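You operate a simulated robot arm through the tools that you are given. There is no shell and no other tool.

The job below is to be done with a simulated robot arm. You get a single attempt, and the scene is never put back.

TASK
Put things in order on the bench with the blue edge. At the end: the blue pad stands on top of the short tube with two flanges; the yellow probe marked warms ten (marked "WARMS 10 C") stands where the white probe marked cools five (marked "COOLS 5 C") stood; the red probe marked warms five (marked "WARMS 5 C") stands where the yellow probe marked warms ten stood; the white probe marked cools five stands on top of the white carton (marked "BOLTS"); whatever was shut is shut again. Leave all else as you found it, and nothing knocked over.

The check looks at the end state, three seconds after you hand in, the way a careful person would. Anything else that was tipped, shoved, dropped, spilled or broken makes it a failure.

THE ROBOT
A 5-joint arm with a two-finger parallel gripper, fixed in place. Base frame: the origin is at the foot of the arm, x ahead of it, y to its left, z up; the work surface is at about z = 0. Lengths are in m, angles in degrees, forces in N, time in s.
With the tool pointing down near the work surface it reaches from about 0.26 to 0.6 m from the base axis. Its first joint turns from -66.0 to 66.0 degrees. The tool tilts only in the upright plane through the base axis and itself; it spins freely about its own axis. Payload 1.57 kg.
Tool frame: the origin (TCP) lies between the finger pads and is the grasp point; the fingertips stand 0.03 m ahead of it; z points along the fingers, y is the line along which they close. Largest opening 0.08 m; finger width 0.017, thickness 0.012; the body of the gripper, 0.04 by 0.082 m, starts 0.08 m behind the TCP.
Orientation is that of the tool frame in the base frame, as a unit quaternion [x, y, z, w]. With the fingers straight down and closing along the base's y, the tool's x points along the base's -x, its y along +y and its z along -z.

THE INTERFACE
- The arm moves only by the tool play_rows. Its argument "increments" is a list of rows, each an object (a shift or turn left out is 0, a gripper value left out holds the last) with "slide": the shift along the tool's x, y, z in m, a list of three; "turn": the turn, a rotation vector about the tool's x, y, z in degrees, a list of three; "gripper": the opening, from 0 (shut) to 1 (fully open). In form: [{"slide": [dx, dy, dz], "turn": [rx, ry, rz], "gripper": gripper}, ...]. A call has 1 to 20 rows; each row shifts and turns the commanded pose from where the row before left it, along the tool's axes as they then stand. Rows are played at 5 a second. More than 0.05 m and 8.6 degrees between two rows, or a gripper value outside its range, and nothing of the call is played. Where a pose cannot be reached the arm comes as near as it can. A force on the tool above 40 N (or 10 N above the force at the start of the call, whichever is more), or a blocked arm, ends the call early, and 0.2 s more pass. Each finger travels about 0.153 m/s and halts on what it meets, pressing with about 31 N; the grip force reading is that of the motor and also rises with nothing between the fingers. The clock runs only during rows and for 0.2 s after the last one: add rows that do not move to give the fingers time. It gives the time, the measured TCP pose, the force on the tool (base axes), the opening and the grip force at its end, in the units of the frame above (readings bear some noise), with the torque about the TCP (base axes, N m) and any sound that the robot's microphone picked up.
- Cameras (640 x 400 px; columns grow to the right, rows downward): "scene" is fixed at [0.0383, 0.3939, 0.5238]; the picture's right is [-0.74, -0.67, 0.00], its down [-0.39, 0.43, -0.81] and it looks along [0.55, -0.60, -0.58] (base axes); focal length 280 px, centre (320, 200). "wrist" rides on the gripper at [0.072, -0.007, -0.122] in the tool frame; the picture's right is [0.09, 1.00, 0.00], its down [-0.84, 0.08, -0.54] and it looks along [-0.54, 0.05, 0.84] (tool axes); focal length 238 px, centre (320, 200). There is no depth. A picture from a camera that has moved, and an enlarged one, comes with that camera's place and axes in the base frame and with its lens.
- snapshot(camera): a new picture of that camera. No time passes.
- zoom(camera, box): a new picture of the part [left, top, right, bottom] of that camera's present view, enlarged. No time passes.
- finish_job(): hands the job in; it is judged then, once.

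Places have to be worked out from the pictures, the camera data and where the tool is seen. Open the gripper and draw the arm clear of the work before you hand the job in, unless the task says otherwise.

The tools are called after ">>>" by a JSON object that holds its "api" and its "payload". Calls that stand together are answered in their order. play_rows: Moves the arm, as the interface text tells. Its arguments: {"type":"object","properties":{"increments":{"type":"array","items":{"type":"object","properties":{"slide":{"type":"array","items":{"type":"number"}},"turn":{"type":"array","items":{"type":"number"}},"gripper":{"type":"number"}}}}},"required":["increments"]} The other tools are called the same way: snapshot (camera) takes a picture; zoom (camera, box) takes an enlarged picture of a part of a camera's view; finish_job () hands the job in.

At the start:

```text
t: 0.0
ee_pos: [0.4409, -0.0469, 0.3432]
tcp_rot: [0.0, 1.0, 0.0, 0.0]
wrist_force: [0.1, -0.4, 0.7]
moment: [0.02, 0.01, -0.01]
grip_width: 0.0799
grasp_force: 0.0
```

scene: 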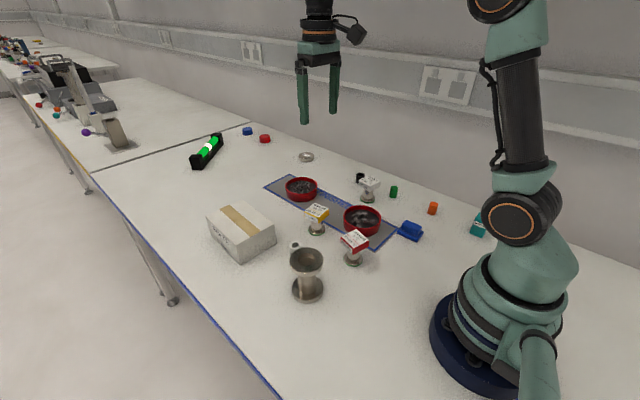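
wrist: 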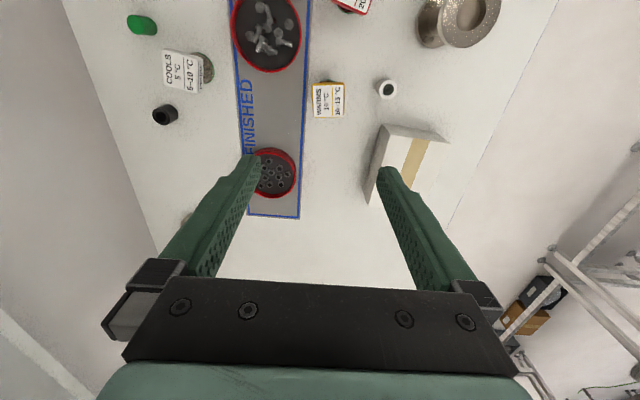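

I start by looking closer at the scene from both cameras before I move anything.

>>> {"api": "zoom", "payload": {"camera": "scene", "box": [200, 130, 360, 230]}}

>>> {"api": "zoom", "payload": {"camera": "scene", "box": [280, 160, 440, 260]}}

>>> {"api": "zoom", "payload": {"camera": "scene", "box": [200, 190, 400, 315]}}

>>> {"api": "zoom", "payload": {"camera": "wrist", "box": [100, 0, 340, 150]}}

>>> {"api": "zoom", "payload": {"camera": "wrist", "box": [300, 0, 540, 150]}}

```text
4.00 times, centred on (280, 180) of scene
camera zoom: at [0.0383, 0.3939, 0.5238], right [-0.74, -0.67, 0.0], down [-0.39, 0.43, -0.81], along [0.55, -0.6, -0.58], focal length 1120 px, centre (480, 280)
```

zoom: 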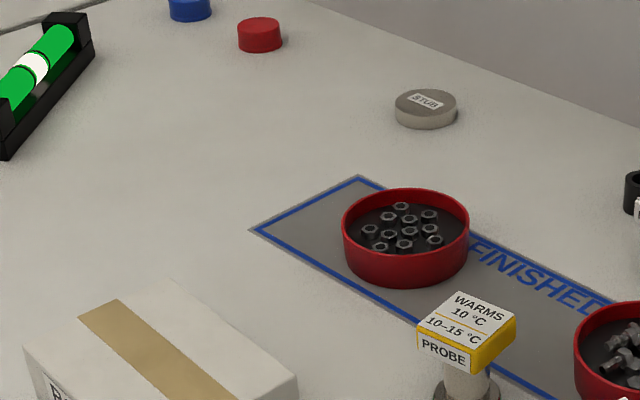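

```text
4.00 times, centred on (360, 210) of scene
camera zoom: at [0.0383, 0.3939, 0.5238], right [-0.74, -0.67, 0.0], down [-0.39, 0.43, -0.81], along [0.55, -0.6, -0.58], focal length 1120 px, centre (160, 160)
```

zoom: 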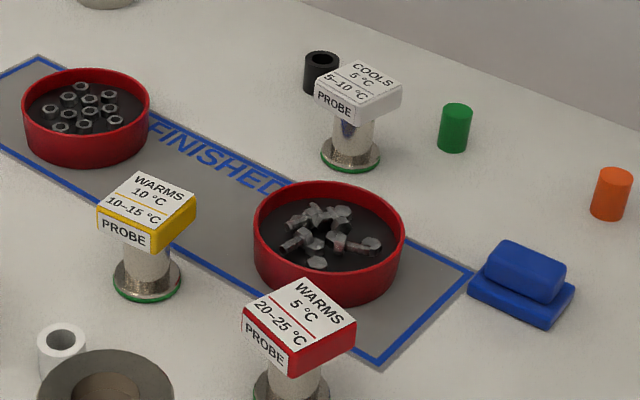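

```text
3.20 times, centred on (300, 252) of scene
camera zoom: at [0.0383, 0.3939, 0.5238], right [-0.74, -0.67, 0.0], down [-0.39, 0.43, -0.81], along [0.55, -0.6, -0.58], focal length 896 px, centre (384, 32)
```

zoom: 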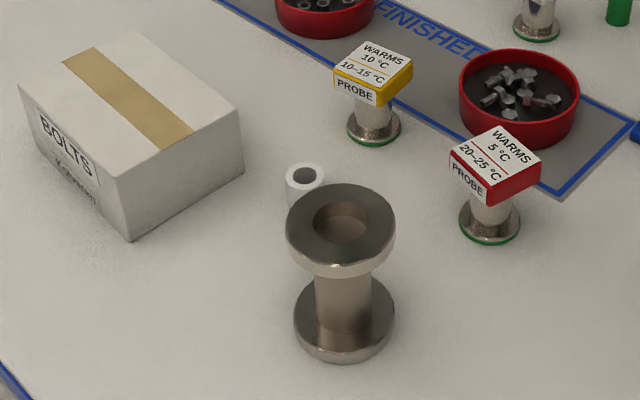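

```text
2.67 times, centred on (220, 75) of wrist
camera zoom: at [0.3689, -0.0541, 0.4654], right [-0.09, 1.0, 0.0], down [0.84, 0.08, 0.54], along [0.54, 0.05, -0.84], focal length 636 px, centre (587, 533)
```

zoom: 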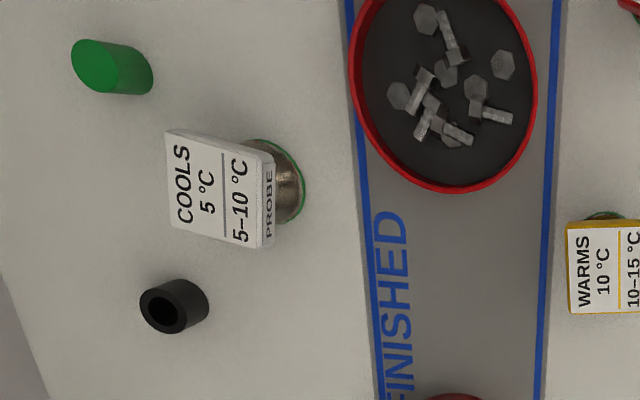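

```text
2.67 times, centred on (420, 75) of wrist
camera zoom: at [0.3689, -0.0541, 0.4654], right [-0.09, 1.0, 0.0], down [0.84, 0.08, 0.54], along [0.54, 0.05, -0.84], focal length 636 px, centre (53, 533)
```

zoom: 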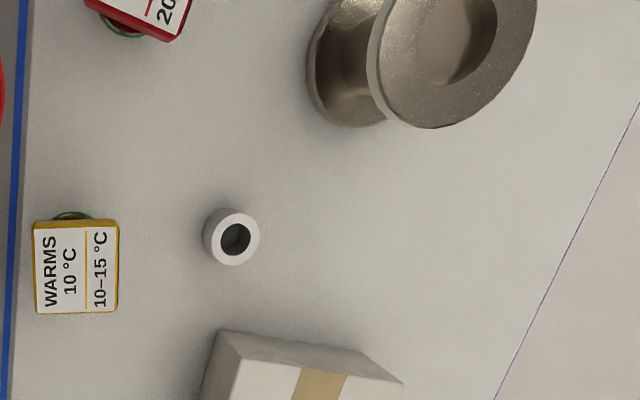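

The three probes, the carton, the flanged tube and the blue pad are all visible. From the scene camera I put the white probe at about (0.427, -0.259), yellow at (0.446, -0.037), red at (0.304, -0.018), the flanged tube at (0.323, 0.125) and the pad at (0.246, -0.20). I move above the white probe at a safe height to measure it with the wrist camera.

>>> {"api": "play_rows", "payload": {"increments": [{"slide": [0.00175, -0.0265, 0.0125], "gripper": 1}, {"slide": [0.00175, -0.0265, 0.0125]}, {"slide": [0.00175, -0.0265, 0.0125]}, {"slide": [0.00175, -0.0265, 0.0125]}, {"slide": [0.00175, -0.0265, 0.0125]}, {"slide": [0.00175, -0.0265, 0.0125]}, {"slide": [0.00175, -0.0265, 0.0125]}, {"slide": [0.00175, -0.0265, 0.0125]}, {"slide": [0, 0, 0]}, {"slide": [0, 0, 0]}]}}

>>> {"api": "snapshot", "payload": {"camera": "wrist"}}

>>> {"api": "snapshot", "payload": {"camera": "scene"}}

```text
t: 2.2
ee_pos: [0.4264, -0.2595, 0.2434]
tcp_rot: [0.0, 1.0, 0.0, 0.0]
wrist_force: [-0.9, 0.2, 0.4]
moment: [0.01, 0.0, 0.0]
grip_width: 0.0801
grasp_force: 0.1
```

```text
taken
camera wrist: at [0.3548, -0.2661, 0.3651], right [-0.09, 1.0, 0.0], down [0.84, 0.08, 0.54], along [0.54, 0.05, -0.84], focal length 238 px, centre (320, 200)
```

wrist: 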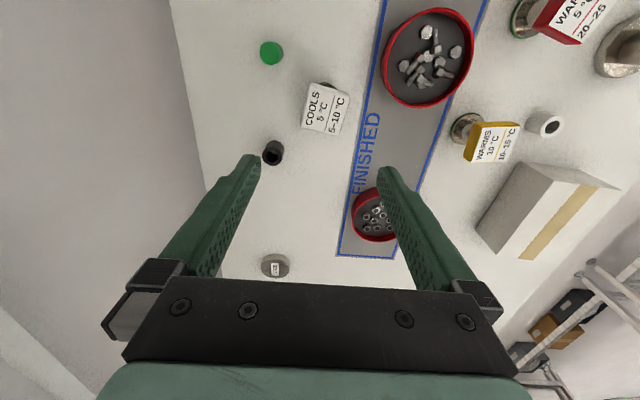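

```text
taken
```

scene: 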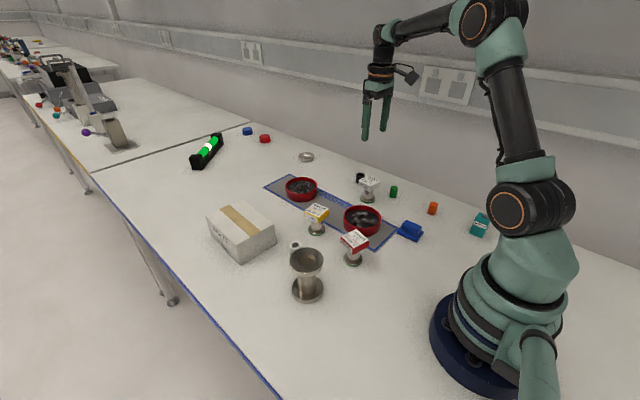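

The readings match the command to within a millimetre. I zoom on the wrist view to find the exact corners of the white probe's label block.

>>> {"api": "zoom", "payload": {"camera": "wrist", "box": [272, 60, 376, 125]}}

>>> {"api": "zoom", "payload": {"camera": "scene", "box": [336, 160, 400, 200]}}

>>> {"api": "zoom", "payload": {"camera": "scene", "box": [380, 200, 460, 250]}}

```text
6.15 times, centred on (324, 92) of wrist
camera zoom: at [0.3548, -0.2661, 0.3651], right [-0.09, 1.0, 0.0], down [0.84, 0.08, 0.54], along [0.54, 0.05, -0.84], focal length 1467 px, centre (295, 862)
```

zoom: 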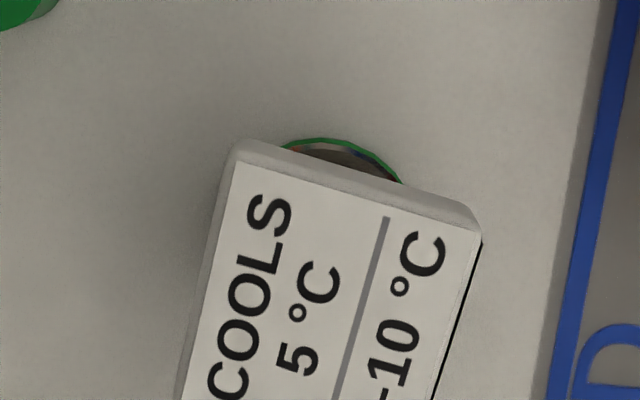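

```text
10.00 times, centred on (368, 180) of scene
camera zoom: at [0.0383, 0.3939, 0.5238], right [-0.74, -0.67, 0.0], down [-0.39, 0.43, -0.81], along [0.55, -0.6, -0.58], focal length 2800 px, centre (-160, 400)
```

zoom: 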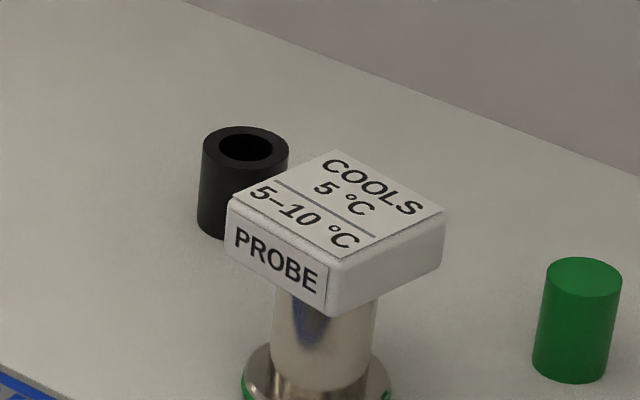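

```text
8.00 times, centred on (420, 225) of scene
camera zoom: at [0.0383, 0.3939, 0.5238], right [-0.74, -0.67, 0.0], down [-0.39, 0.43, -0.81], along [0.55, -0.6, -0.58], focal length 2240 px, centre (-480, 0)
```

zoom: 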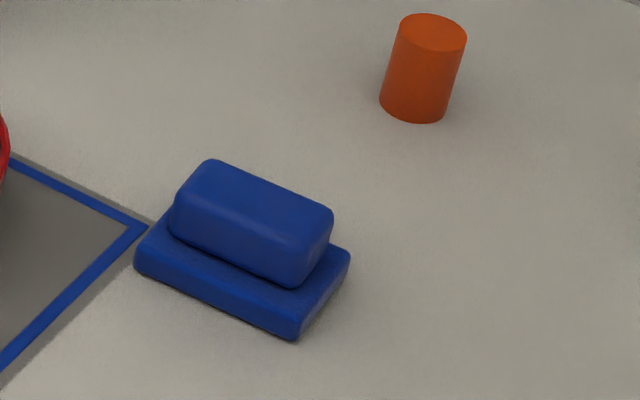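

I need the whole label in the frame, so I take one slightly wider zoom.

>>> {"api": "zoom", "payload": {"camera": "wrist", "box": [260, 70, 388, 150]}}

>>> {"api": "zoom", "payload": {"camera": "wrist", "box": [440, 80, 600, 180]}}

>>> {"api": "zoom", "payload": {"camera": "wrist", "box": [480, 0, 640, 100]}}

```text
5.00 times, centred on (324, 110) of wrist
camera zoom: at [0.3548, -0.2661, 0.3651], right [-0.09, 1.0, 0.0], down [0.84, 0.08, 0.54], along [0.54, 0.05, -0.84], focal length 1192 px, centre (300, 650)
```

zoom: 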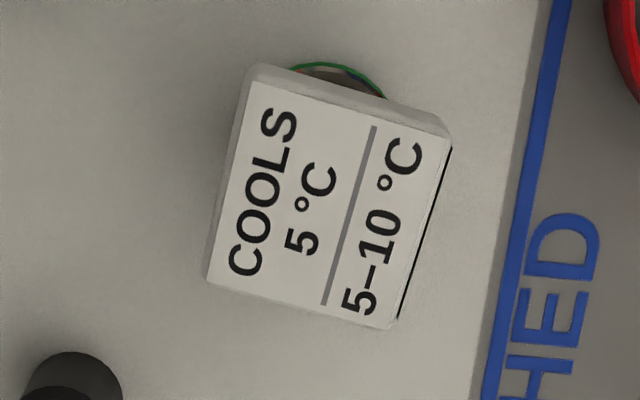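

```text
4.00 times, centred on (520, 130) of wrist
camera zoom: at [0.3548, -0.2661, 0.3651], right [-0.09, 1.0, 0.0], down [0.84, 0.08, 0.54], along [0.54, 0.05, -0.84], focal length 953 px, centre (-480, 480)
```

zoom: 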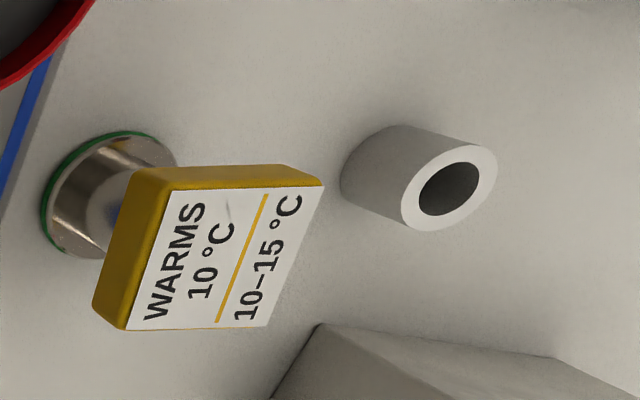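

```text
4.00 times, centred on (560, 50) of wrist
camera zoom: at [0.3548, -0.2661, 0.3651], right [-0.09, 1.0, 0.0], down [0.84, 0.08, 0.54], along [0.54, 0.05, -0.84], focal length 953 px, centre (-640, 800)
```

zoom: 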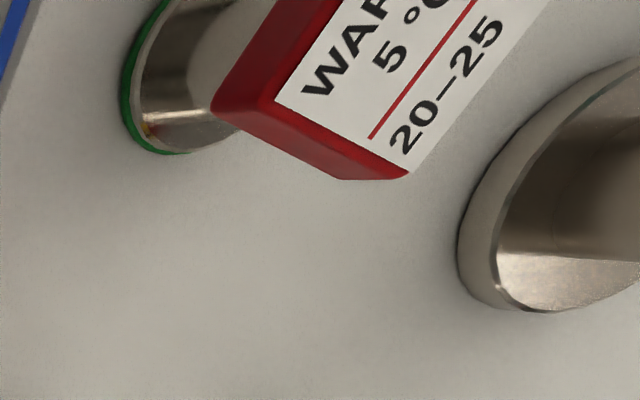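

Combining the two cameras gives a consistent fix: the white probe is at about (0.420, -0.254), its label block is about 0.046 m square, its top is at z≈0.071, and it is turned about -9°. I centre over it, spin the tool 9° and go down halfway to check.

>>> {"api": "play_rows", "payload": {"increments": [{"slide": [0.0064, 0.0051, 0.02], "turn": [0, 0, 4.5], "gripper": 1}, {"slide": [0, 0, 0.025], "turn": [0, 0, 4.5]}, {"slide": [0, 0, 0.025]}, {"slide": [0, 0, 0.023]}, {"slide": [0, 0, 0]}, {"slide": [0, 0, 0]}]}}

>>> {"api": "snapshot", "payload": {"camera": "wrist"}}

>>> {"api": "snapshot", "payload": {"camera": "scene"}}

```text
t: 3.6
ee_pos: [0.4197, -0.2547, 0.1505]
tcp_rot: [0.079, 0.997, 0.001, 0.0]
wrist_force: [-0.2, 0.7, 0.4]
moment: [0.0, 0.0, -0.02]
grip_width: 0.0799
grasp_force: 0.0
```

```text
taken
camera wrist: at [0.3479, -0.2492, 0.2725], right [0.06, 1.0, 0.0], down [0.84, -0.05, 0.54], along [0.54, -0.04, -0.84], focal length 238 px, centre (320, 200)
```

wrist: 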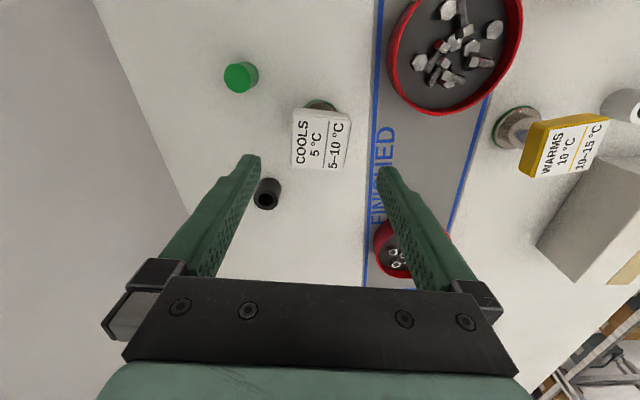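

```text
taken
```

scene: 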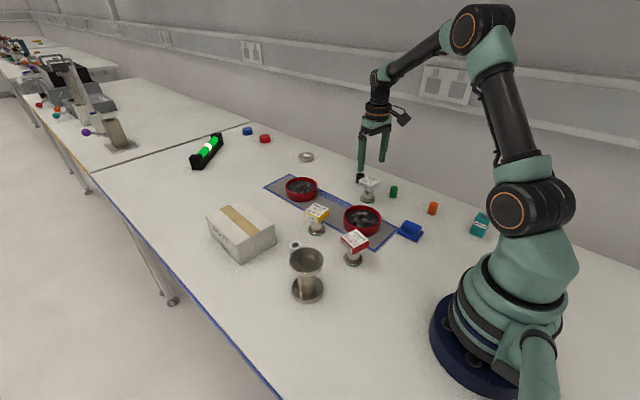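

The label now appears aligned with the fingers; I zoom to check the centring precisely.

>>> {"api": "zoom", "payload": {"camera": "wrist", "box": [256, 90, 384, 170]}}

```text
5.00 times, centred on (320, 130) of wrist
camera zoom: at [0.3479, -0.2492, 0.2725], right [0.06, 1.0, 0.0], down [0.84, -0.05, 0.54], along [0.54, -0.04, -0.84], focal length 1192 px, centre (320, 550)
```

zoom: 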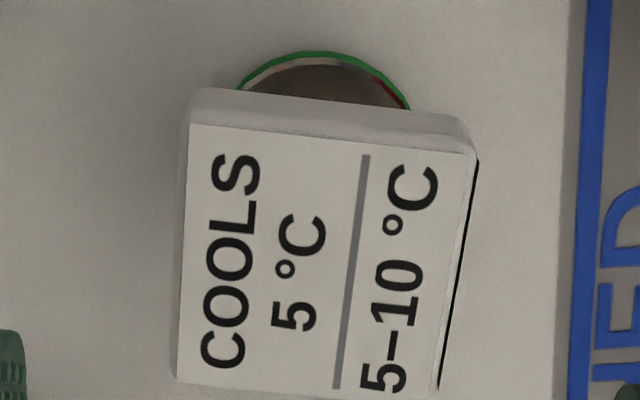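

The label is centred under the fingers within about 1 mm and aligned. I descend so the pads straddle the label block (TCP z≈0.062), close, and check the readings.

>>> {"api": "play_rows", "payload": {"increments": [{"slide": [0, -0.0005, 0.02]}, {"slide": [0, 0, 0.02]}, {"slide": [0, 0, 0.02]}, {"slide": [0, 0, 0.018]}, {"slide": [0, 0, 0.0105]}, {"slide": [0, 0, 0]}, {"slide": [0, 0, 0]}, {"gripper": 0.65}, {"gripper": 0.4}, {"slide": [0, 0, 0]}, {"slide": [0, 0, 0]}, {"slide": [0, 0, 0]}]}}

>>> {"api": "snapshot", "payload": {"camera": "wrist"}}

>>> {"api": "zoom", "payload": {"camera": "scene", "box": [320, 120, 432, 220]}}

```text
t: 6.2
ee_pos: [0.4213, -0.2552, 0.063]
tcp_rot: [0.078, 0.997, 0.0, -0.001]
wrist_force: [0.4, 0.2, -0.4]
moment: [0.04, -0.04, -0.01]
grip_width: 0.0498
grasp_force: 30.9
```

```text
taken
camera wrist: at [0.3479, -0.2507, 0.1841], right [0.06, 1.0, 0.0], down [0.84, -0.05, 0.54], along [0.54, -0.04, -0.84], focal length 238 px, centre (320, 200)
```

wrist: 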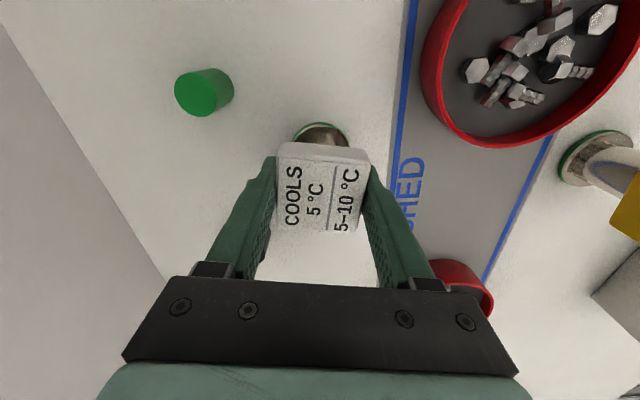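

```text
4.00 times, centred on (376, 170) of scene
camera zoom: at [0.0383, 0.3939, 0.5238], right [-0.74, -0.67, 0.0], down [-0.39, 0.43, -0.81], along [0.55, -0.6, -0.58], focal length 1120 px, centre (96, 320)
```

zoom: 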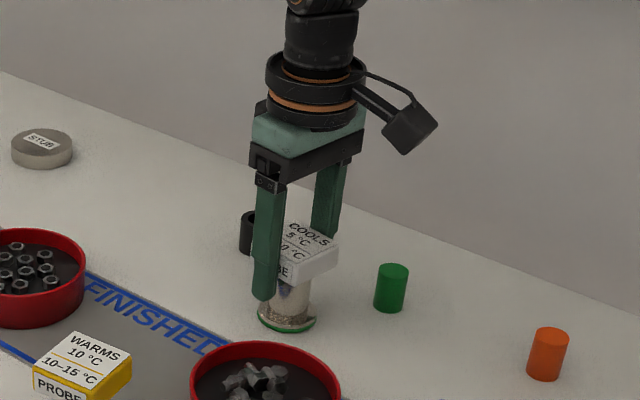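

Grip is firm (width 0.0498, 31 N) and the probe hasn't shifted. I lift gently and check that it comes up free.

>>> {"api": "play_rows", "payload": {"increments": [{"slide": [0, 0, -0.005]}, {"slide": [0, 0, -0.01]}, {"slide": [0, 0, -0.02]}, {"slide": [0, 0, -0.02]}, {"slide": [0, 0, -0.025]}, {"slide": [0, 0, -0.025]}, {"slide": [0, 0, -0.025]}, {"slide": [0, 0, -0.02]}, {"slide": [0, 0, -0.02]}, {"slide": [0, 0, -0.01]}, {"slide": [0, 0, 0]}]}}

>>> {"api": "snapshot", "payload": {"camera": "scene"}}

>>> {"api": "snapshot", "payload": {"camera": "wrist"}}

```text
t: 8.6
ee_pos: [0.4199, -0.2551, 0.2414]
tcp_rot: [0.078, 0.997, 0.0, -0.001]
wrist_force: [-0.1, -0.5, -2.3]
moment: [0.01, -0.01, 0.0]
grip_width: 0.0499
grasp_force: 31.0
```

```text
taken
```

scene: 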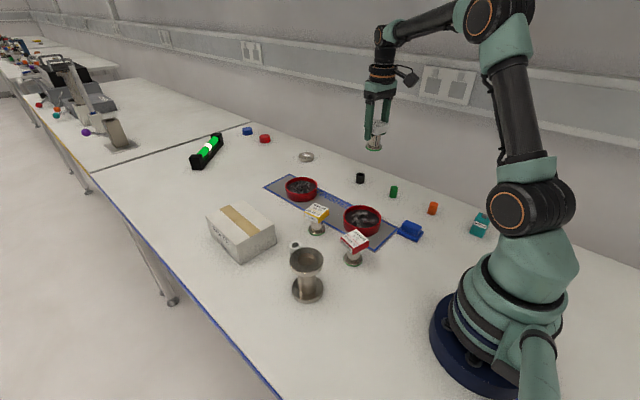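

```text
taken
camera wrist: at [0.3481, -0.2502, 0.3641], right [0.06, 1.0, 0.0], down [0.84, -0.05, 0.54], along [0.54, -0.04, -0.84], focal length 238 px, centre (320, 200)
```

wrist: 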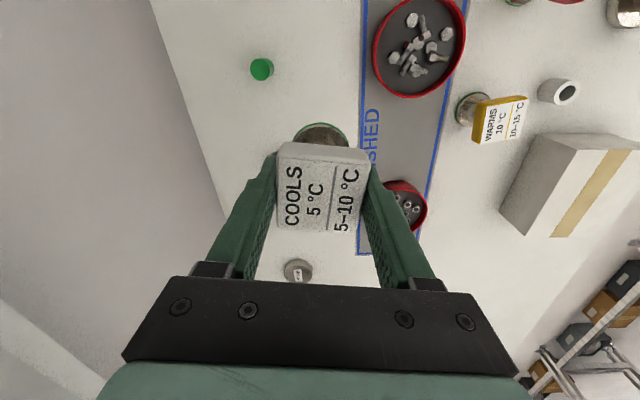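

The probe is lifted cleanly (about 2.5 N). I turn the tool back to base alignment and carry it at safe height to above the carton.

>>> {"api": "play_rows", "payload": {"increments": [{"turn": [0, 0, -4.5]}, {"turn": [0, 0, -4.5]}, {"slide": [-0.0044, 0.0135, 0.001]}, {"slide": [-0.0089, 0.0271, 0.0025]}, {"slide": [-0.0089, 0.0271, 0.0025]}, {"slide": [-0.0089, 0.0271, 0.0025]}, {"slide": [-0.0089, 0.0271, 0.0025]}, {"slide": [-0.0089, 0.0271, 0.0025]}, {"slide": [-0.0089, 0.0271, 0.0025]}, {"slide": [-0.0089, 0.0271, 0.0025]}, {"slide": [-0.0089, 0.0271, 0.0025]}, {"slide": [-0.0089, 0.0271, 0.0025]}, {"slide": [-0.0089, 0.0271, 0.0025]}, {"slide": [-0.0089, 0.0271, 0.0025]}, {"slide": [-0.0089, 0.0271, 0.0025]}, {"slide": [-0.0089, 0.0271, 0.0025]}, {"slide": [-0.0044, 0.0135, 0.0015]}, {"slide": [0, 0, 0]}, {"slide": [0, 0, 0]}]}}

>>> {"api": "snapshot", "payload": {"camera": "scene"}}

>>> {"api": "snapshot", "payload": {"camera": "wrist"}}

```text
t: 12.6
ee_pos: [0.5459, 0.1238, 0.2066]
tcp_rot: [0.0, 1.0, 0.0, 0.0]
wrist_force: [-0.4, -0.2, -2.4]
moment: [-0.01, 0.0, -0.01]
grip_width: 0.0497
grasp_force: 31.2
```

```text
taken
```

scene: 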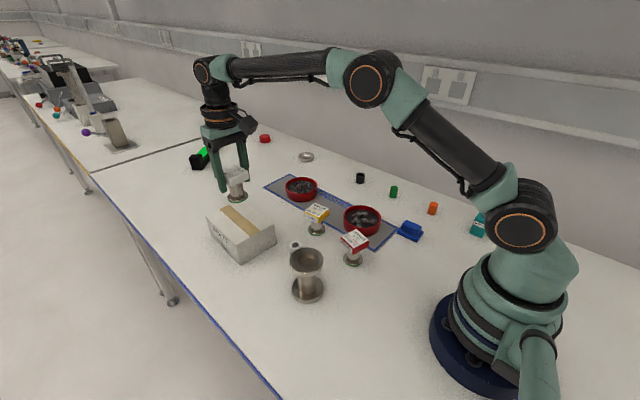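

```text
taken
camera wrist: at [0.4722, 0.1175, 0.3286], right [-0.09, 1.0, 0.0], down [0.84, 0.08, 0.54], along [0.54, 0.05, -0.84], focal length 238 px, centre (320, 200)
```

wrist: 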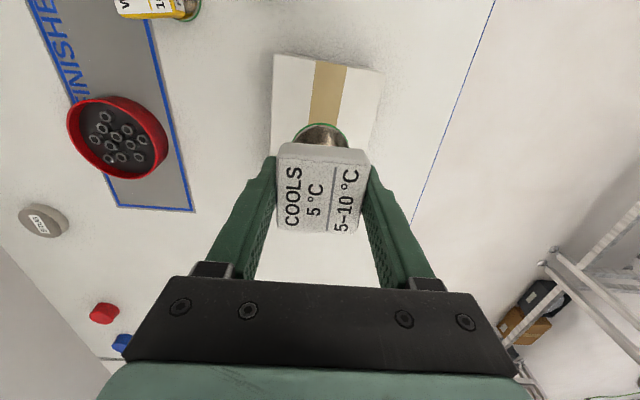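

The probe hangs above the carton. I zoom to measure the carton's top edges relative to the probe before lowering.

>>> {"api": "zoom", "payload": {"camera": "wrist", "box": [240, 40, 416, 150]}}

>>> {"api": "zoom", "payload": {"camera": "scene", "box": [180, 150, 308, 270]}}

>>> {"api": "zoom", "payload": {"camera": "wrist", "box": [230, 130, 406, 240]}}

```text
3.64 times, centred on (328, 95) of wrist
camera zoom: at [0.4722, 0.1175, 0.3286], right [-0.09, 1.0, 0.0], down [0.84, 0.08, 0.54], along [0.54, 0.05, -0.84], focal length 867 px, centre (291, 582)
```

zoom: 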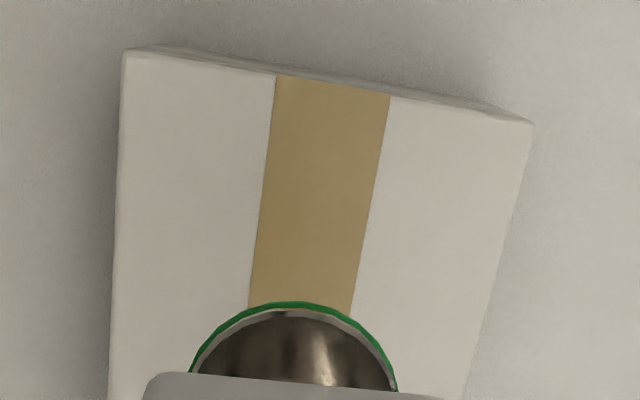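

```text
3.33 times, centred on (244, 210) of scene
camera zoom: at [0.0383, 0.3939, 0.5238], right [-0.74, -0.67, 0.0], down [-0.39, 0.43, -0.81], along [0.55, -0.6, -0.58], focal length 933 px, centre (573, 167)
```

zoom: 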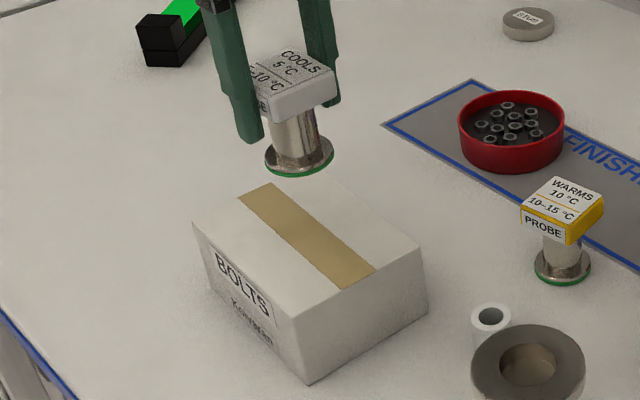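

```text
3.64 times, centred on (318, 185) of wrist
camera zoom: at [0.4722, 0.1175, 0.3286], right [-0.09, 1.0, 0.0], down [0.84, 0.08, 0.54], along [0.54, 0.05, -0.84], focal length 867 px, centre (327, 254)
```

zoom: 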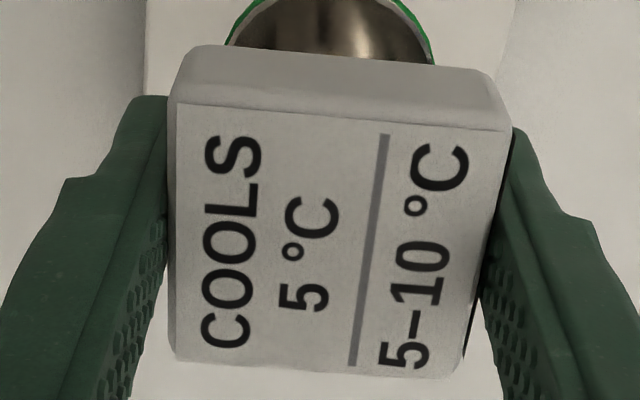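

The carton top spans about x 0.48–0.638, y 0.075–0.18 at z≈0.067, and the probe is well inside it. I lower to just above the surface first.

>>> {"api": "play_rows", "payload": {"increments": [{"slide": [-0.003, 0.0, 0.015]}, {"slide": [-0.003, 0.001, 0.02]}, {"slide": [0, 0, 0.015]}, {"slide": [0, 0, 0.012]}, {"slide": [0, 0, 0.007]}, {"slide": [0, 0, 0.004]}, {"slide": [0, 0, 0]}, {"slide": [0, 0, 0]}]}}

>>> {"api": "zoom", "payload": {"camera": "scene", "box": [196, 170, 292, 270]}}

```text
t: 14.4
ee_pos: [0.55, 0.1241, 0.1324]
tcp_rot: [0.0, 1.0, 0.0, 0.0]
wrist_force: [0.7, 0.3, -2.4]
moment: [0.03, 0.03, 0.01]
grip_width: 0.0501
grasp_force: 31.0
```

```text
4.00 times, centred on (244, 220) of scene
camera zoom: at [0.0383, 0.3939, 0.5238], right [-0.74, -0.67, 0.0], down [-0.39, 0.43, -0.81], along [0.55, -0.6, -0.58], focal length 1120 px, centre (624, 120)
```

zoom: 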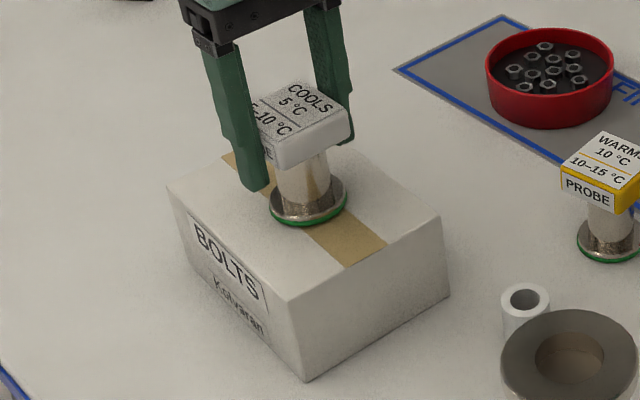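

Still no contact (force unchanged at -2.4 N). I step down a millimetre at a time.

>>> {"api": "play_rows", "payload": {"increments": [{"slide": [0, 0, 0.001]}, {"slide": [0, 0, 0.001]}, {"slide": [0, 0, 0.001]}, {"slide": [0, 0, 0]}]}}

```text
t: 15.4
ee_pos: [0.5499, 0.1258, 0.1311]
tcp_rot: [0.0, 1.0, 0.0, 0.001]
wrist_force: [-4.9, -1.1, 11.3]
moment: [-0.08, 0.46, -0.01]
grip_width: 0.0499
grasp_force: 31.0
```

Contact is clear (force went from -2.4 to +11 N). I back off about 1 mm to relieve the pressing before letting go.

>>> {"api": "play_rows", "payload": {"increments": [{"slide": [0, 0, -0.0008]}, {"slide": [0, 0, 0]}]}}

```text
t: 16.0
ee_pos: [0.5507, 0.1252, 0.1329]
tcp_rot: [0.0, 1.0, 0.0, 0.001]
wrist_force: [-0.9, 0.2, 9.2]
moment: [-0.07, 0.12, -0.02]
grip_width: 0.0496
grasp_force: 31.6
```

>>> {"api": "play_rows", "payload": {"increments": [{"slide": [0, 0, -0.0006]}, {"slide": [0, 0, 0]}]}}

```text
t: 16.6
ee_pos: [0.5523, 0.126, 0.1316]
tcp_rot: [0.0, 1.0, 0.0, 0.0]
wrist_force: [1.5, 0.4, 1.8]
moment: [0.07, -0.11, 0.0]
grip_width: 0.0498
grasp_force: 30.8
```

The probe's weight now rests on the carton with almost no push. I open slowly, then rise.

>>> {"api": "play_rows", "payload": {"increments": [{"gripper": 0.66}, {"gripper": 0.72}, {"gripper": 0.85}, {"gripper": 1}, {"slide": [0, 0, 0]}, {"slide": [0, 0, -0.01]}, {"slide": [0, 0, -0.02]}, {"slide": [0, 0, -0.03]}, {"slide": [0, 0, -0.03]}, {"slide": [0, 0, -0.02]}, {"slide": [0, 0, 0]}]}}

>>> {"api": "snapshot", "payload": {"camera": "scene"}}

>>> {"api": "snapshot", "payload": {"camera": "wrist"}}

```text
t: 19.0
ee_pos: [0.5506, 0.1238, 0.2415]
tcp_rot: [-0.001, 1.0, 0.0, 0.0]
wrist_force: [0.5, 0.5, -0.4]
moment: [-0.03, 0.03, 0.02]
grip_width: 0.0801
grasp_force: 0.1
```

```text
taken
```

scene: 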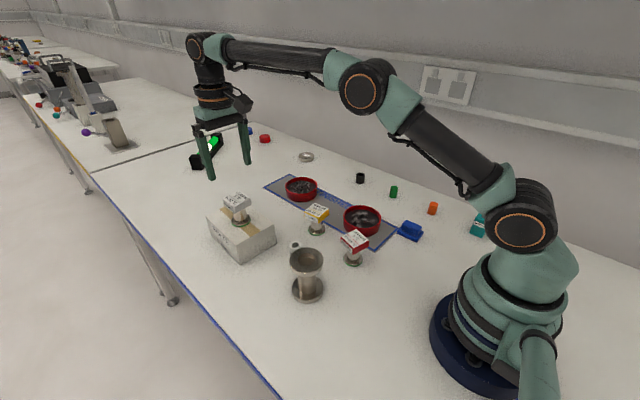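

```text
taken
camera wrist: at [0.4779, 0.1179, 0.3649], right [-0.09, 1.0, 0.0], down [0.84, 0.08, 0.54], along [0.54, 0.05, -0.84], focal length 238 px, centre (320, 200)
```

wrist: 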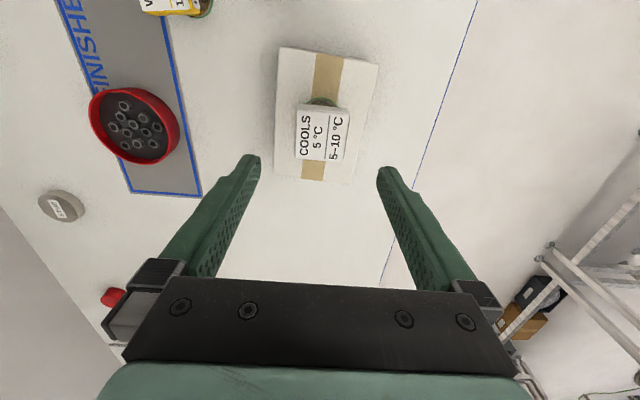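

The white probe stands on the carton. Now I move above the yellow probe for a measurement.

>>> {"api": "play_rows", "payload": {"increments": [{"slide": [0.01607, -0.02276, 0]}, {"slide": [0.01607, -0.02276, 0]}, {"slide": [0.01607, -0.02276, 0]}, {"slide": [0.01607, -0.02276, 0.01]}, {"slide": [0.01607, -0.02276, 0.02]}, {"slide": [0.01607, -0.02276, 0.03]}, {"slide": [0.01607, -0.02276, 0.03]}, {"slide": [0, 0, 0]}, {"slide": [0, 0, 0]}]}}

>>> {"api": "snapshot", "payload": {"camera": "wrist"}}

>>> {"api": "zoom", "payload": {"camera": "wrist", "box": [256, 90, 384, 170]}}

```text
t: 21.0
ee_pos: [0.437, -0.0352, 0.1531]
tcp_rot: [0.0, 1.0, 0.0, 0.0]
wrist_force: [0.6, -0.7, 0.9]
moment: [-0.02, -0.01, 0.01]
grip_width: 0.0801
grasp_force: 0.0
```

```text
taken
camera wrist: at [0.366, -0.0413, 0.2756], right [-0.09, 1.0, 0.0], down [0.84, 0.08, 0.54], along [0.54, 0.05, -0.84], focal length 238 px, centre (320, 200)
```

wrist: 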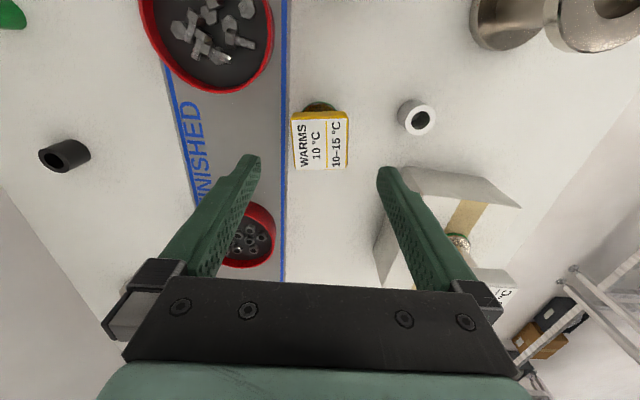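

```text
5.00 times, centred on (320, 130) of wrist
camera zoom: at [0.366, -0.0413, 0.2756], right [-0.09, 1.0, 0.0], down [0.84, 0.08, 0.54], along [0.54, 0.05, -0.84], focal length 1192 px, centre (320, 550)
```

zoom: 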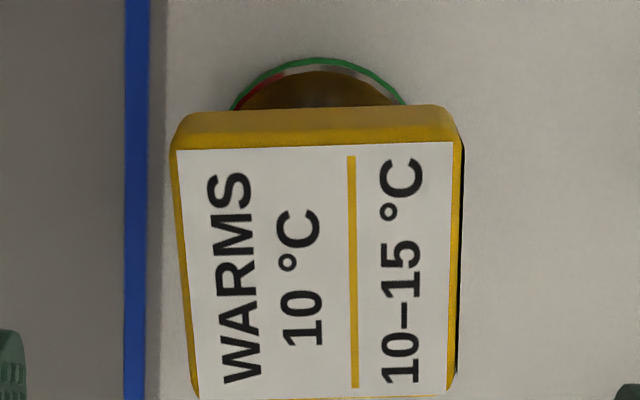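

The yellow label is turned by about +6°. I zoom slightly lower to get its far corners too.

>>> {"api": "zoom", "payload": {"camera": "wrist", "box": [256, 105, 384, 185]}}

>>> {"api": "zoom", "payload": {"camera": "wrist", "box": [380, 160, 540, 320]}}

```text
5.00 times, centred on (320, 145) of wrist
camera zoom: at [0.366, -0.0413, 0.2756], right [-0.09, 1.0, 0.0], down [0.84, 0.08, 0.54], along [0.54, 0.05, -0.84], focal length 1192 px, centre (320, 475)
```

zoom: 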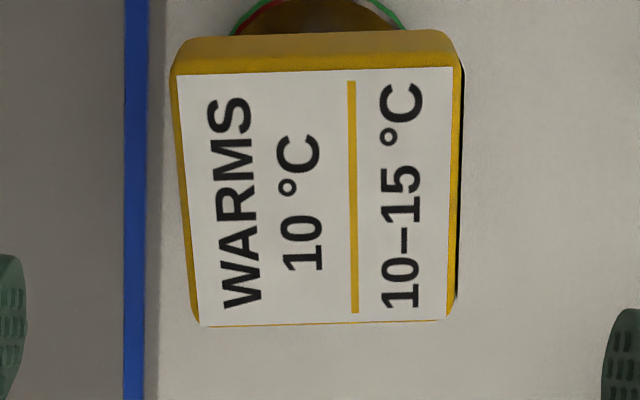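

```text
2.50 times, centred on (460, 240) of wrist
camera zoom: at [0.366, -0.0413, 0.2756], right [-0.09, 1.0, 0.0], down [0.84, 0.08, 0.54], along [0.54, 0.05, -0.84], focal length 596 px, centre (-30, 100)
```

zoom: 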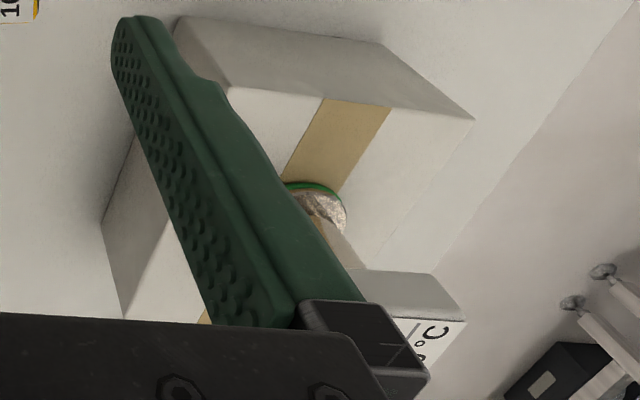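

The yellow probe's centre is about 2 mm ahead of the tool and it is turned about +6°. I adjust and check again before descending.

>>> {"api": "play_rows", "payload": {"increments": [{"slide": [-0.0022, -0.0004, 0], "turn": [0, 0, -6.2]}, {"slide": [0, 0, 0]}, {"slide": [0, 0, 0]}]}}

>>> {"api": "zoom", "payload": {"camera": "wrist", "box": [256, 100, 384, 180]}}

```text
t: 21.8
ee_pos: [0.4419, -0.0347, 0.1535]
tcp_rot: [-0.054, 0.999, -0.001, 0.0]
wrist_force: [0.4, 0.4, -0.2]
moment: [0.01, 0.01, -0.01]
grip_width: 0.0802
grasp_force: 0.0
```

```text
5.00 times, centred on (320, 140) of wrist
camera zoom: at [0.3693, -0.0492, 0.2754], right [-0.2, 0.98, 0.0], down [0.82, 0.17, 0.54], along [0.53, 0.11, -0.84], focal length 1192 px, centre (320, 500)
```

zoom: 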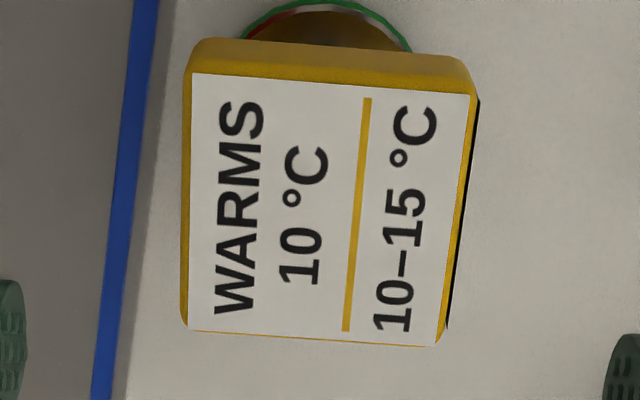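

Centred within half a millimetre and aligned. I descend and grip the yellow probe.

>>> {"api": "play_rows", "payload": {"increments": [{"slide": [0, -0.0003, 0.02]}, {"slide": [0, 0, 0.02]}, {"slide": [0, 0, 0.02]}, {"slide": [0, 0, 0.018]}, {"slide": [0, 0, 0.0124]}, {"slide": [0, 0, 0]}, {"slide": [0, 0, 0]}, {"gripper": 0.65}, {"gripper": 0.4}, {"slide": [0, 0, 0]}, {"slide": [0, 0, 0]}, {"slide": [0, 0, 0]}]}}

>>> {"api": "snapshot", "payload": {"camera": "wrist"}}

>>> {"api": "zoom", "payload": {"camera": "scene", "box": [260, 150, 372, 250]}}

```text
t: 24.4
ee_pos: [0.441, -0.0353, 0.0609]
tcp_rot: [-0.054, 0.999, 0.0, 0.0]
wrist_force: [0.3, -1.0, 0.7]
moment: [-0.02, -0.05, 0.02]
grip_width: 0.0496
grasp_force: 31.7
```

```text
taken
camera wrist: at [0.3695, -0.0497, 0.1837], right [-0.2, 0.98, 0.0], down [0.82, 0.17, 0.54], along [0.53, 0.11, -0.84], focal length 238 px, centre (320, 200)
```

wrist: 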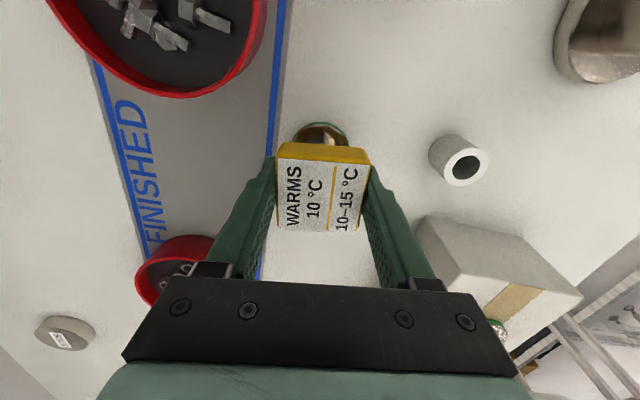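

```text
4.00 times, centred on (316, 200) of scene
camera zoom: at [0.0383, 0.3939, 0.5238], right [-0.74, -0.67, 0.0], down [-0.39, 0.43, -0.81], along [0.55, -0.6, -0.58], focal length 1120 px, centre (336, 200)
```

zoom: 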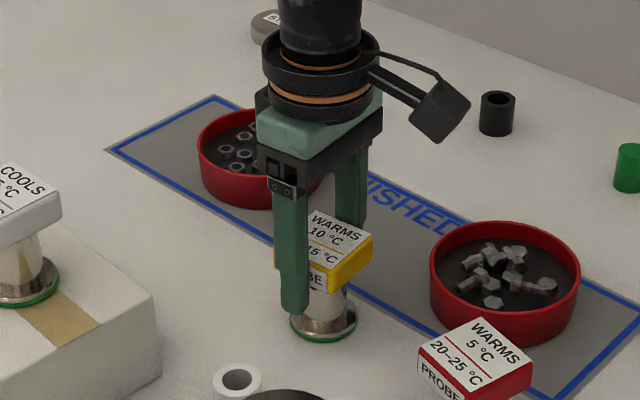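

The yellow probe is gripped (0.0496, 31 N). I lift it, carry it over to the vacated white spot at (0.420, -0.2547), turning to the same -9° heading, and stop above.

>>> {"api": "play_rows", "payload": {"increments": [{"slide": [0, 0, -0.005]}, {"slide": [0, 0, -0.01]}, {"slide": [0, 0, -0.02]}, {"slide": [0, 0, -0.025]}, {"slide": [0, 0, -0.025]}, {"slide": [0, 0, -0.025]}, {"slide": [0, 0, -0.01], "turn": [0, 0, 6.2]}, {"slide": [0.00231, -0.02452, 0]}, {"slide": [0.00231, -0.02452, 0]}, {"slide": [0.00231, -0.02452, 0]}, {"slide": [0.00231, -0.02452, 0]}, {"slide": [0.00231, -0.02452, 0]}, {"slide": [0.00231, -0.02452, 0]}, {"slide": [0.00231, -0.02452, 0]}, {"slide": [0.00231, -0.02452, 0]}, {"slide": [0.00231, -0.02452, 0]}, {"turn": [0, 0, 4.5]}, {"turn": [0, 0, 4.5]}, {"slide": [0, 0, 0]}, {"slide": [0, 0, 0]}]}}

>>> {"api": "snapshot", "payload": {"camera": "scene"}}

>>> {"api": "snapshot", "payload": {"camera": "wrist"}}

```text
t: 28.6
ee_pos: [0.4197, -0.2565, 0.1827]
tcp_rot: [0.079, 0.997, -0.001, 0.0]
wrist_force: [-0.7, 0.0, -3.1]
moment: [-0.01, 0.02, -0.01]
grip_width: 0.0499
grasp_force: 30.7
```

```text
taken
```

scene: 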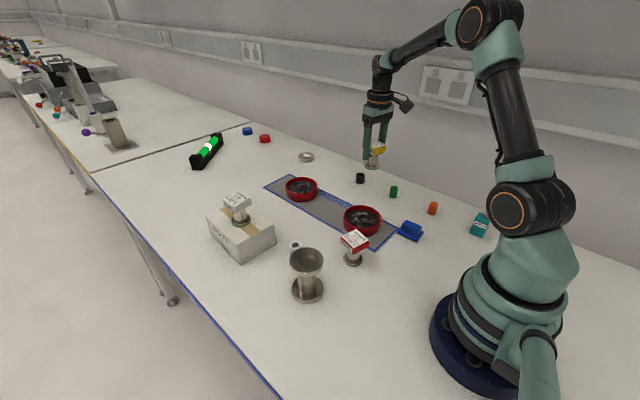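

```text
taken
camera wrist: at [0.3474, -0.2504, 0.3041], right [0.07, 1.0, 0.0], down [0.84, -0.05, 0.54], along [0.54, -0.04, -0.84], focal length 238 px, centre (320, 200)
```

wrist: 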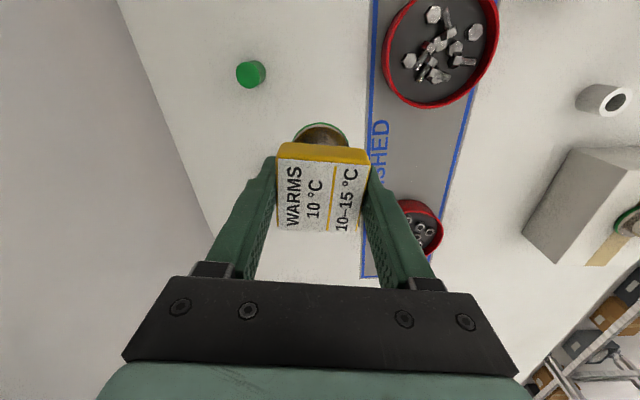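

I'm above the vacated spot. I lower to about 3 mm above the bench, and then step down the rest.

>>> {"api": "play_rows", "payload": {"increments": [{"slide": [0, 0, 0.02]}, {"slide": [0, 0, 0.025]}, {"slide": [0, 0, 0.025]}, {"slide": [0, 0, 0.02]}, {"slide": [0, 0, 0.015]}, {"slide": [0, 0, 0.008]}, {"slide": [0, 0, 0.002]}, {"slide": [0, 0, 0]}, {"slide": [0, 0, 0]}]}}

>>> {"api": "play_rows", "payload": {"increments": [{"slide": [0, 0, 0.001]}, {"slide": [0, 0, 0.001]}, {"slide": [0, 0, 0]}]}}

```text
t: 30.6
ee_pos: [0.4195, -0.2562, 0.0668]
tcp_rot: [0.079, 0.997, -0.001, 0.0]
wrist_force: [0.2, -0.2, -2.9]
moment: [0.03, 0.01, 0.01]
grip_width: 0.0497
grasp_force: 31.1
```

```text
t: 31.4
ee_pos: [0.4195, -0.254, 0.0643]
tcp_rot: [0.078, 0.997, 0.0, 0.0]
wrist_force: [-0.2, -0.2, -1.9]
moment: [-0.01, 0.01, 0.0]
grip_width: 0.0496
grasp_force: 30.9
```

No contact yet (-1.9 N is still nearly the full hanging weight). I continue in small steps.

>>> {"api": "play_rows", "payload": {"increments": [{"slide": [0, 0, 0.001]}, {"slide": [0, 0, 0.001]}, {"slide": [0, 0, 0]}]}}

```text
t: 32.2
ee_pos: [0.4199, -0.2551, 0.0626]
tcp_rot: [0.078, 0.997, 0.0, -0.001]
wrist_force: [0.0, 0.6, -2.2]
moment: [0.05, -0.02, -0.01]
grip_width: 0.0497
grasp_force: 30.7
```

>>> {"api": "play_rows", "payload": {"increments": [{"slide": [0, 0, 0.0006]}, {"slide": [0, 0, 0.0006]}, {"slide": [0, 0, 0]}]}}

```text
t: 33.0
ee_pos: [0.4192, -0.2559, 0.0612]
tcp_rot: [0.079, 0.997, 0.0, 0.0]
wrist_force: [-1.2, -0.5, 0.1]
moment: [-0.01, 0.06, -0.04]
grip_width: 0.0497
grasp_force: 30.8
```

The weight has passed to the bench (0.1 N). I open gently and rise.

>>> {"api": "play_rows", "payload": {"increments": [{"gripper": 0.66}, {"gripper": 0.72}, {"gripper": 0.85}, {"gripper": 1}, {"slide": [0, 0, 0]}, {"slide": [0, 0, -0.01]}, {"slide": [0, 0, -0.02]}, {"slide": [0, 0, -0.03]}, {"slide": [0, 0, -0.03]}, {"slide": [0, 0, -0.03]}, {"slide": [0, 0, 0]}, {"slide": [0, 0, 0]}]}}

>>> {"api": "snapshot", "payload": {"camera": "scene"}}

>>> {"api": "snapshot", "payload": {"camera": "wrist"}}

>>> {"api": "zoom", "payload": {"camera": "scene", "box": [280, 160, 440, 260]}}

```text
t: 35.6
ee_pos: [0.4198, -0.2553, 0.1823]
tcp_rot: [0.079, 0.997, 0.0, 0.0]
wrist_force: [0.6, 0.3, 0.3]
moment: [-0.01, -0.01, -0.03]
grip_width: 0.0799
grasp_force: 0.1
```

```text
taken
```

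scene: 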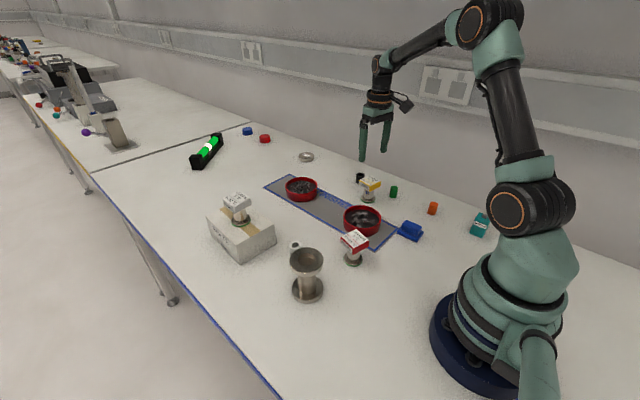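

```text
taken
camera wrist: at [0.3473, -0.2498, 0.3044], right [0.06, 1.0, 0.0], down [0.84, -0.05, 0.54], along [0.54, -0.04, -0.84], focal length 238 px, centre (320, 200)
```

wrist: 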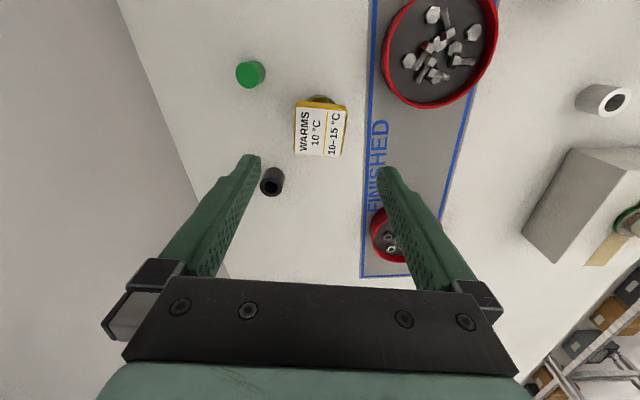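

```text
4.00 times, centred on (360, 210) of scene
camera zoom: at [0.0383, 0.3939, 0.5238], right [-0.74, -0.67, 0.0], down [-0.39, 0.43, -0.81], along [0.55, -0.6, -0.58], focal length 1120 px, centre (160, 160)
```

zoom: 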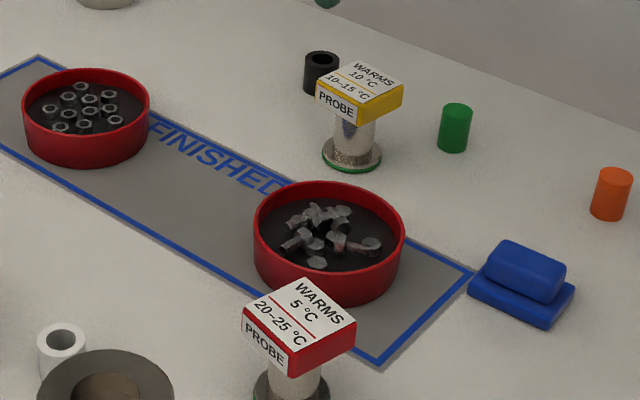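

The yellow probe stands where the white one was, and nothing else moved. Next I go above the red probe and look at it.

>>> {"api": "play_rows", "payload": {"increments": [{"turn": [0, 0, -4.5]}, {"turn": [0, 0, -4.5]}, {"slide": [0.01209, 0.02402, 0]}, {"slide": [0.01209, 0.02402, 0]}, {"slide": [0.01209, 0.02402, 0]}, {"slide": [0.01209, 0.02402, 0]}, {"slide": [0.01209, 0.02402, 0]}, {"slide": [0.01209, 0.02402, 0]}, {"slide": [0.01209, 0.02402, 0]}, {"slide": [0.01209, 0.02402, 0]}, {"slide": [0.01209, 0.02402, 0]}, {"slide": [0.01209, 0.02402, 0]}, {"slide": [0, 0, 0]}, {"slide": [0, 0, 0]}]}}

>>> {"api": "snapshot", "payload": {"camera": "wrist"}}

>>> {"api": "zoom", "payload": {"camera": "wrist", "box": [256, 80, 384, 160]}}

>>> {"api": "snapshot", "payload": {"camera": "scene"}}

```text
t: 38.6
ee_pos: [0.2995, -0.0156, 0.1819]
tcp_rot: [0.0, 1.0, 0.0, 0.0]
wrist_force: [-0.8, -0.6, -1.2]
moment: [-0.01, -0.05, 0.02]
grip_width: 0.0801
grasp_force: 0.0
```

```text
taken
camera wrist: at [0.2264, -0.0218, 0.3037], right [-0.09, 1.0, 0.0], down [0.84, 0.08, 0.54], along [0.54, 0.05, -0.84], focal length 238 px, centre (320, 200)
```

wrist: 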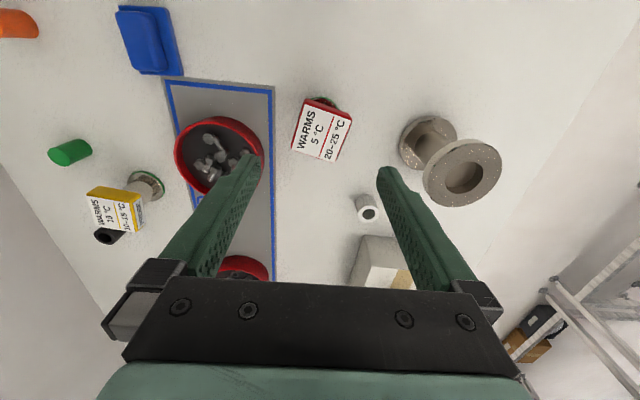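

```text
5.00 times, centred on (320, 120) of wrist
camera zoom: at [0.2264, -0.0218, 0.3037], right [-0.09, 1.0, 0.0], down [0.84, 0.08, 0.54], along [0.54, 0.05, -0.84], focal length 1192 px, centre (320, 600)
```

zoom: 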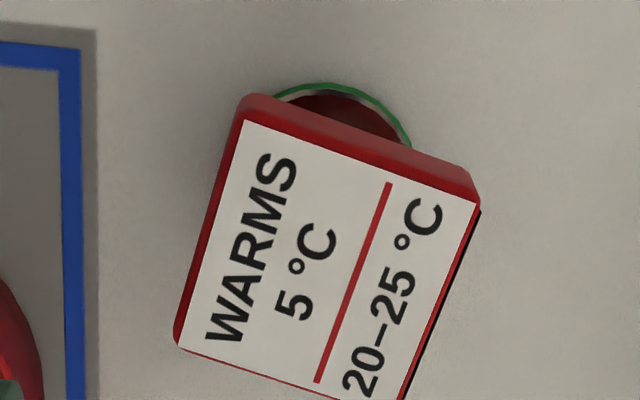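

```text
taken
```

scene: 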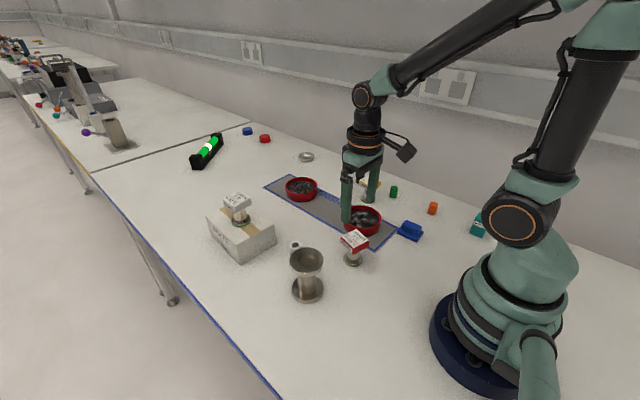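

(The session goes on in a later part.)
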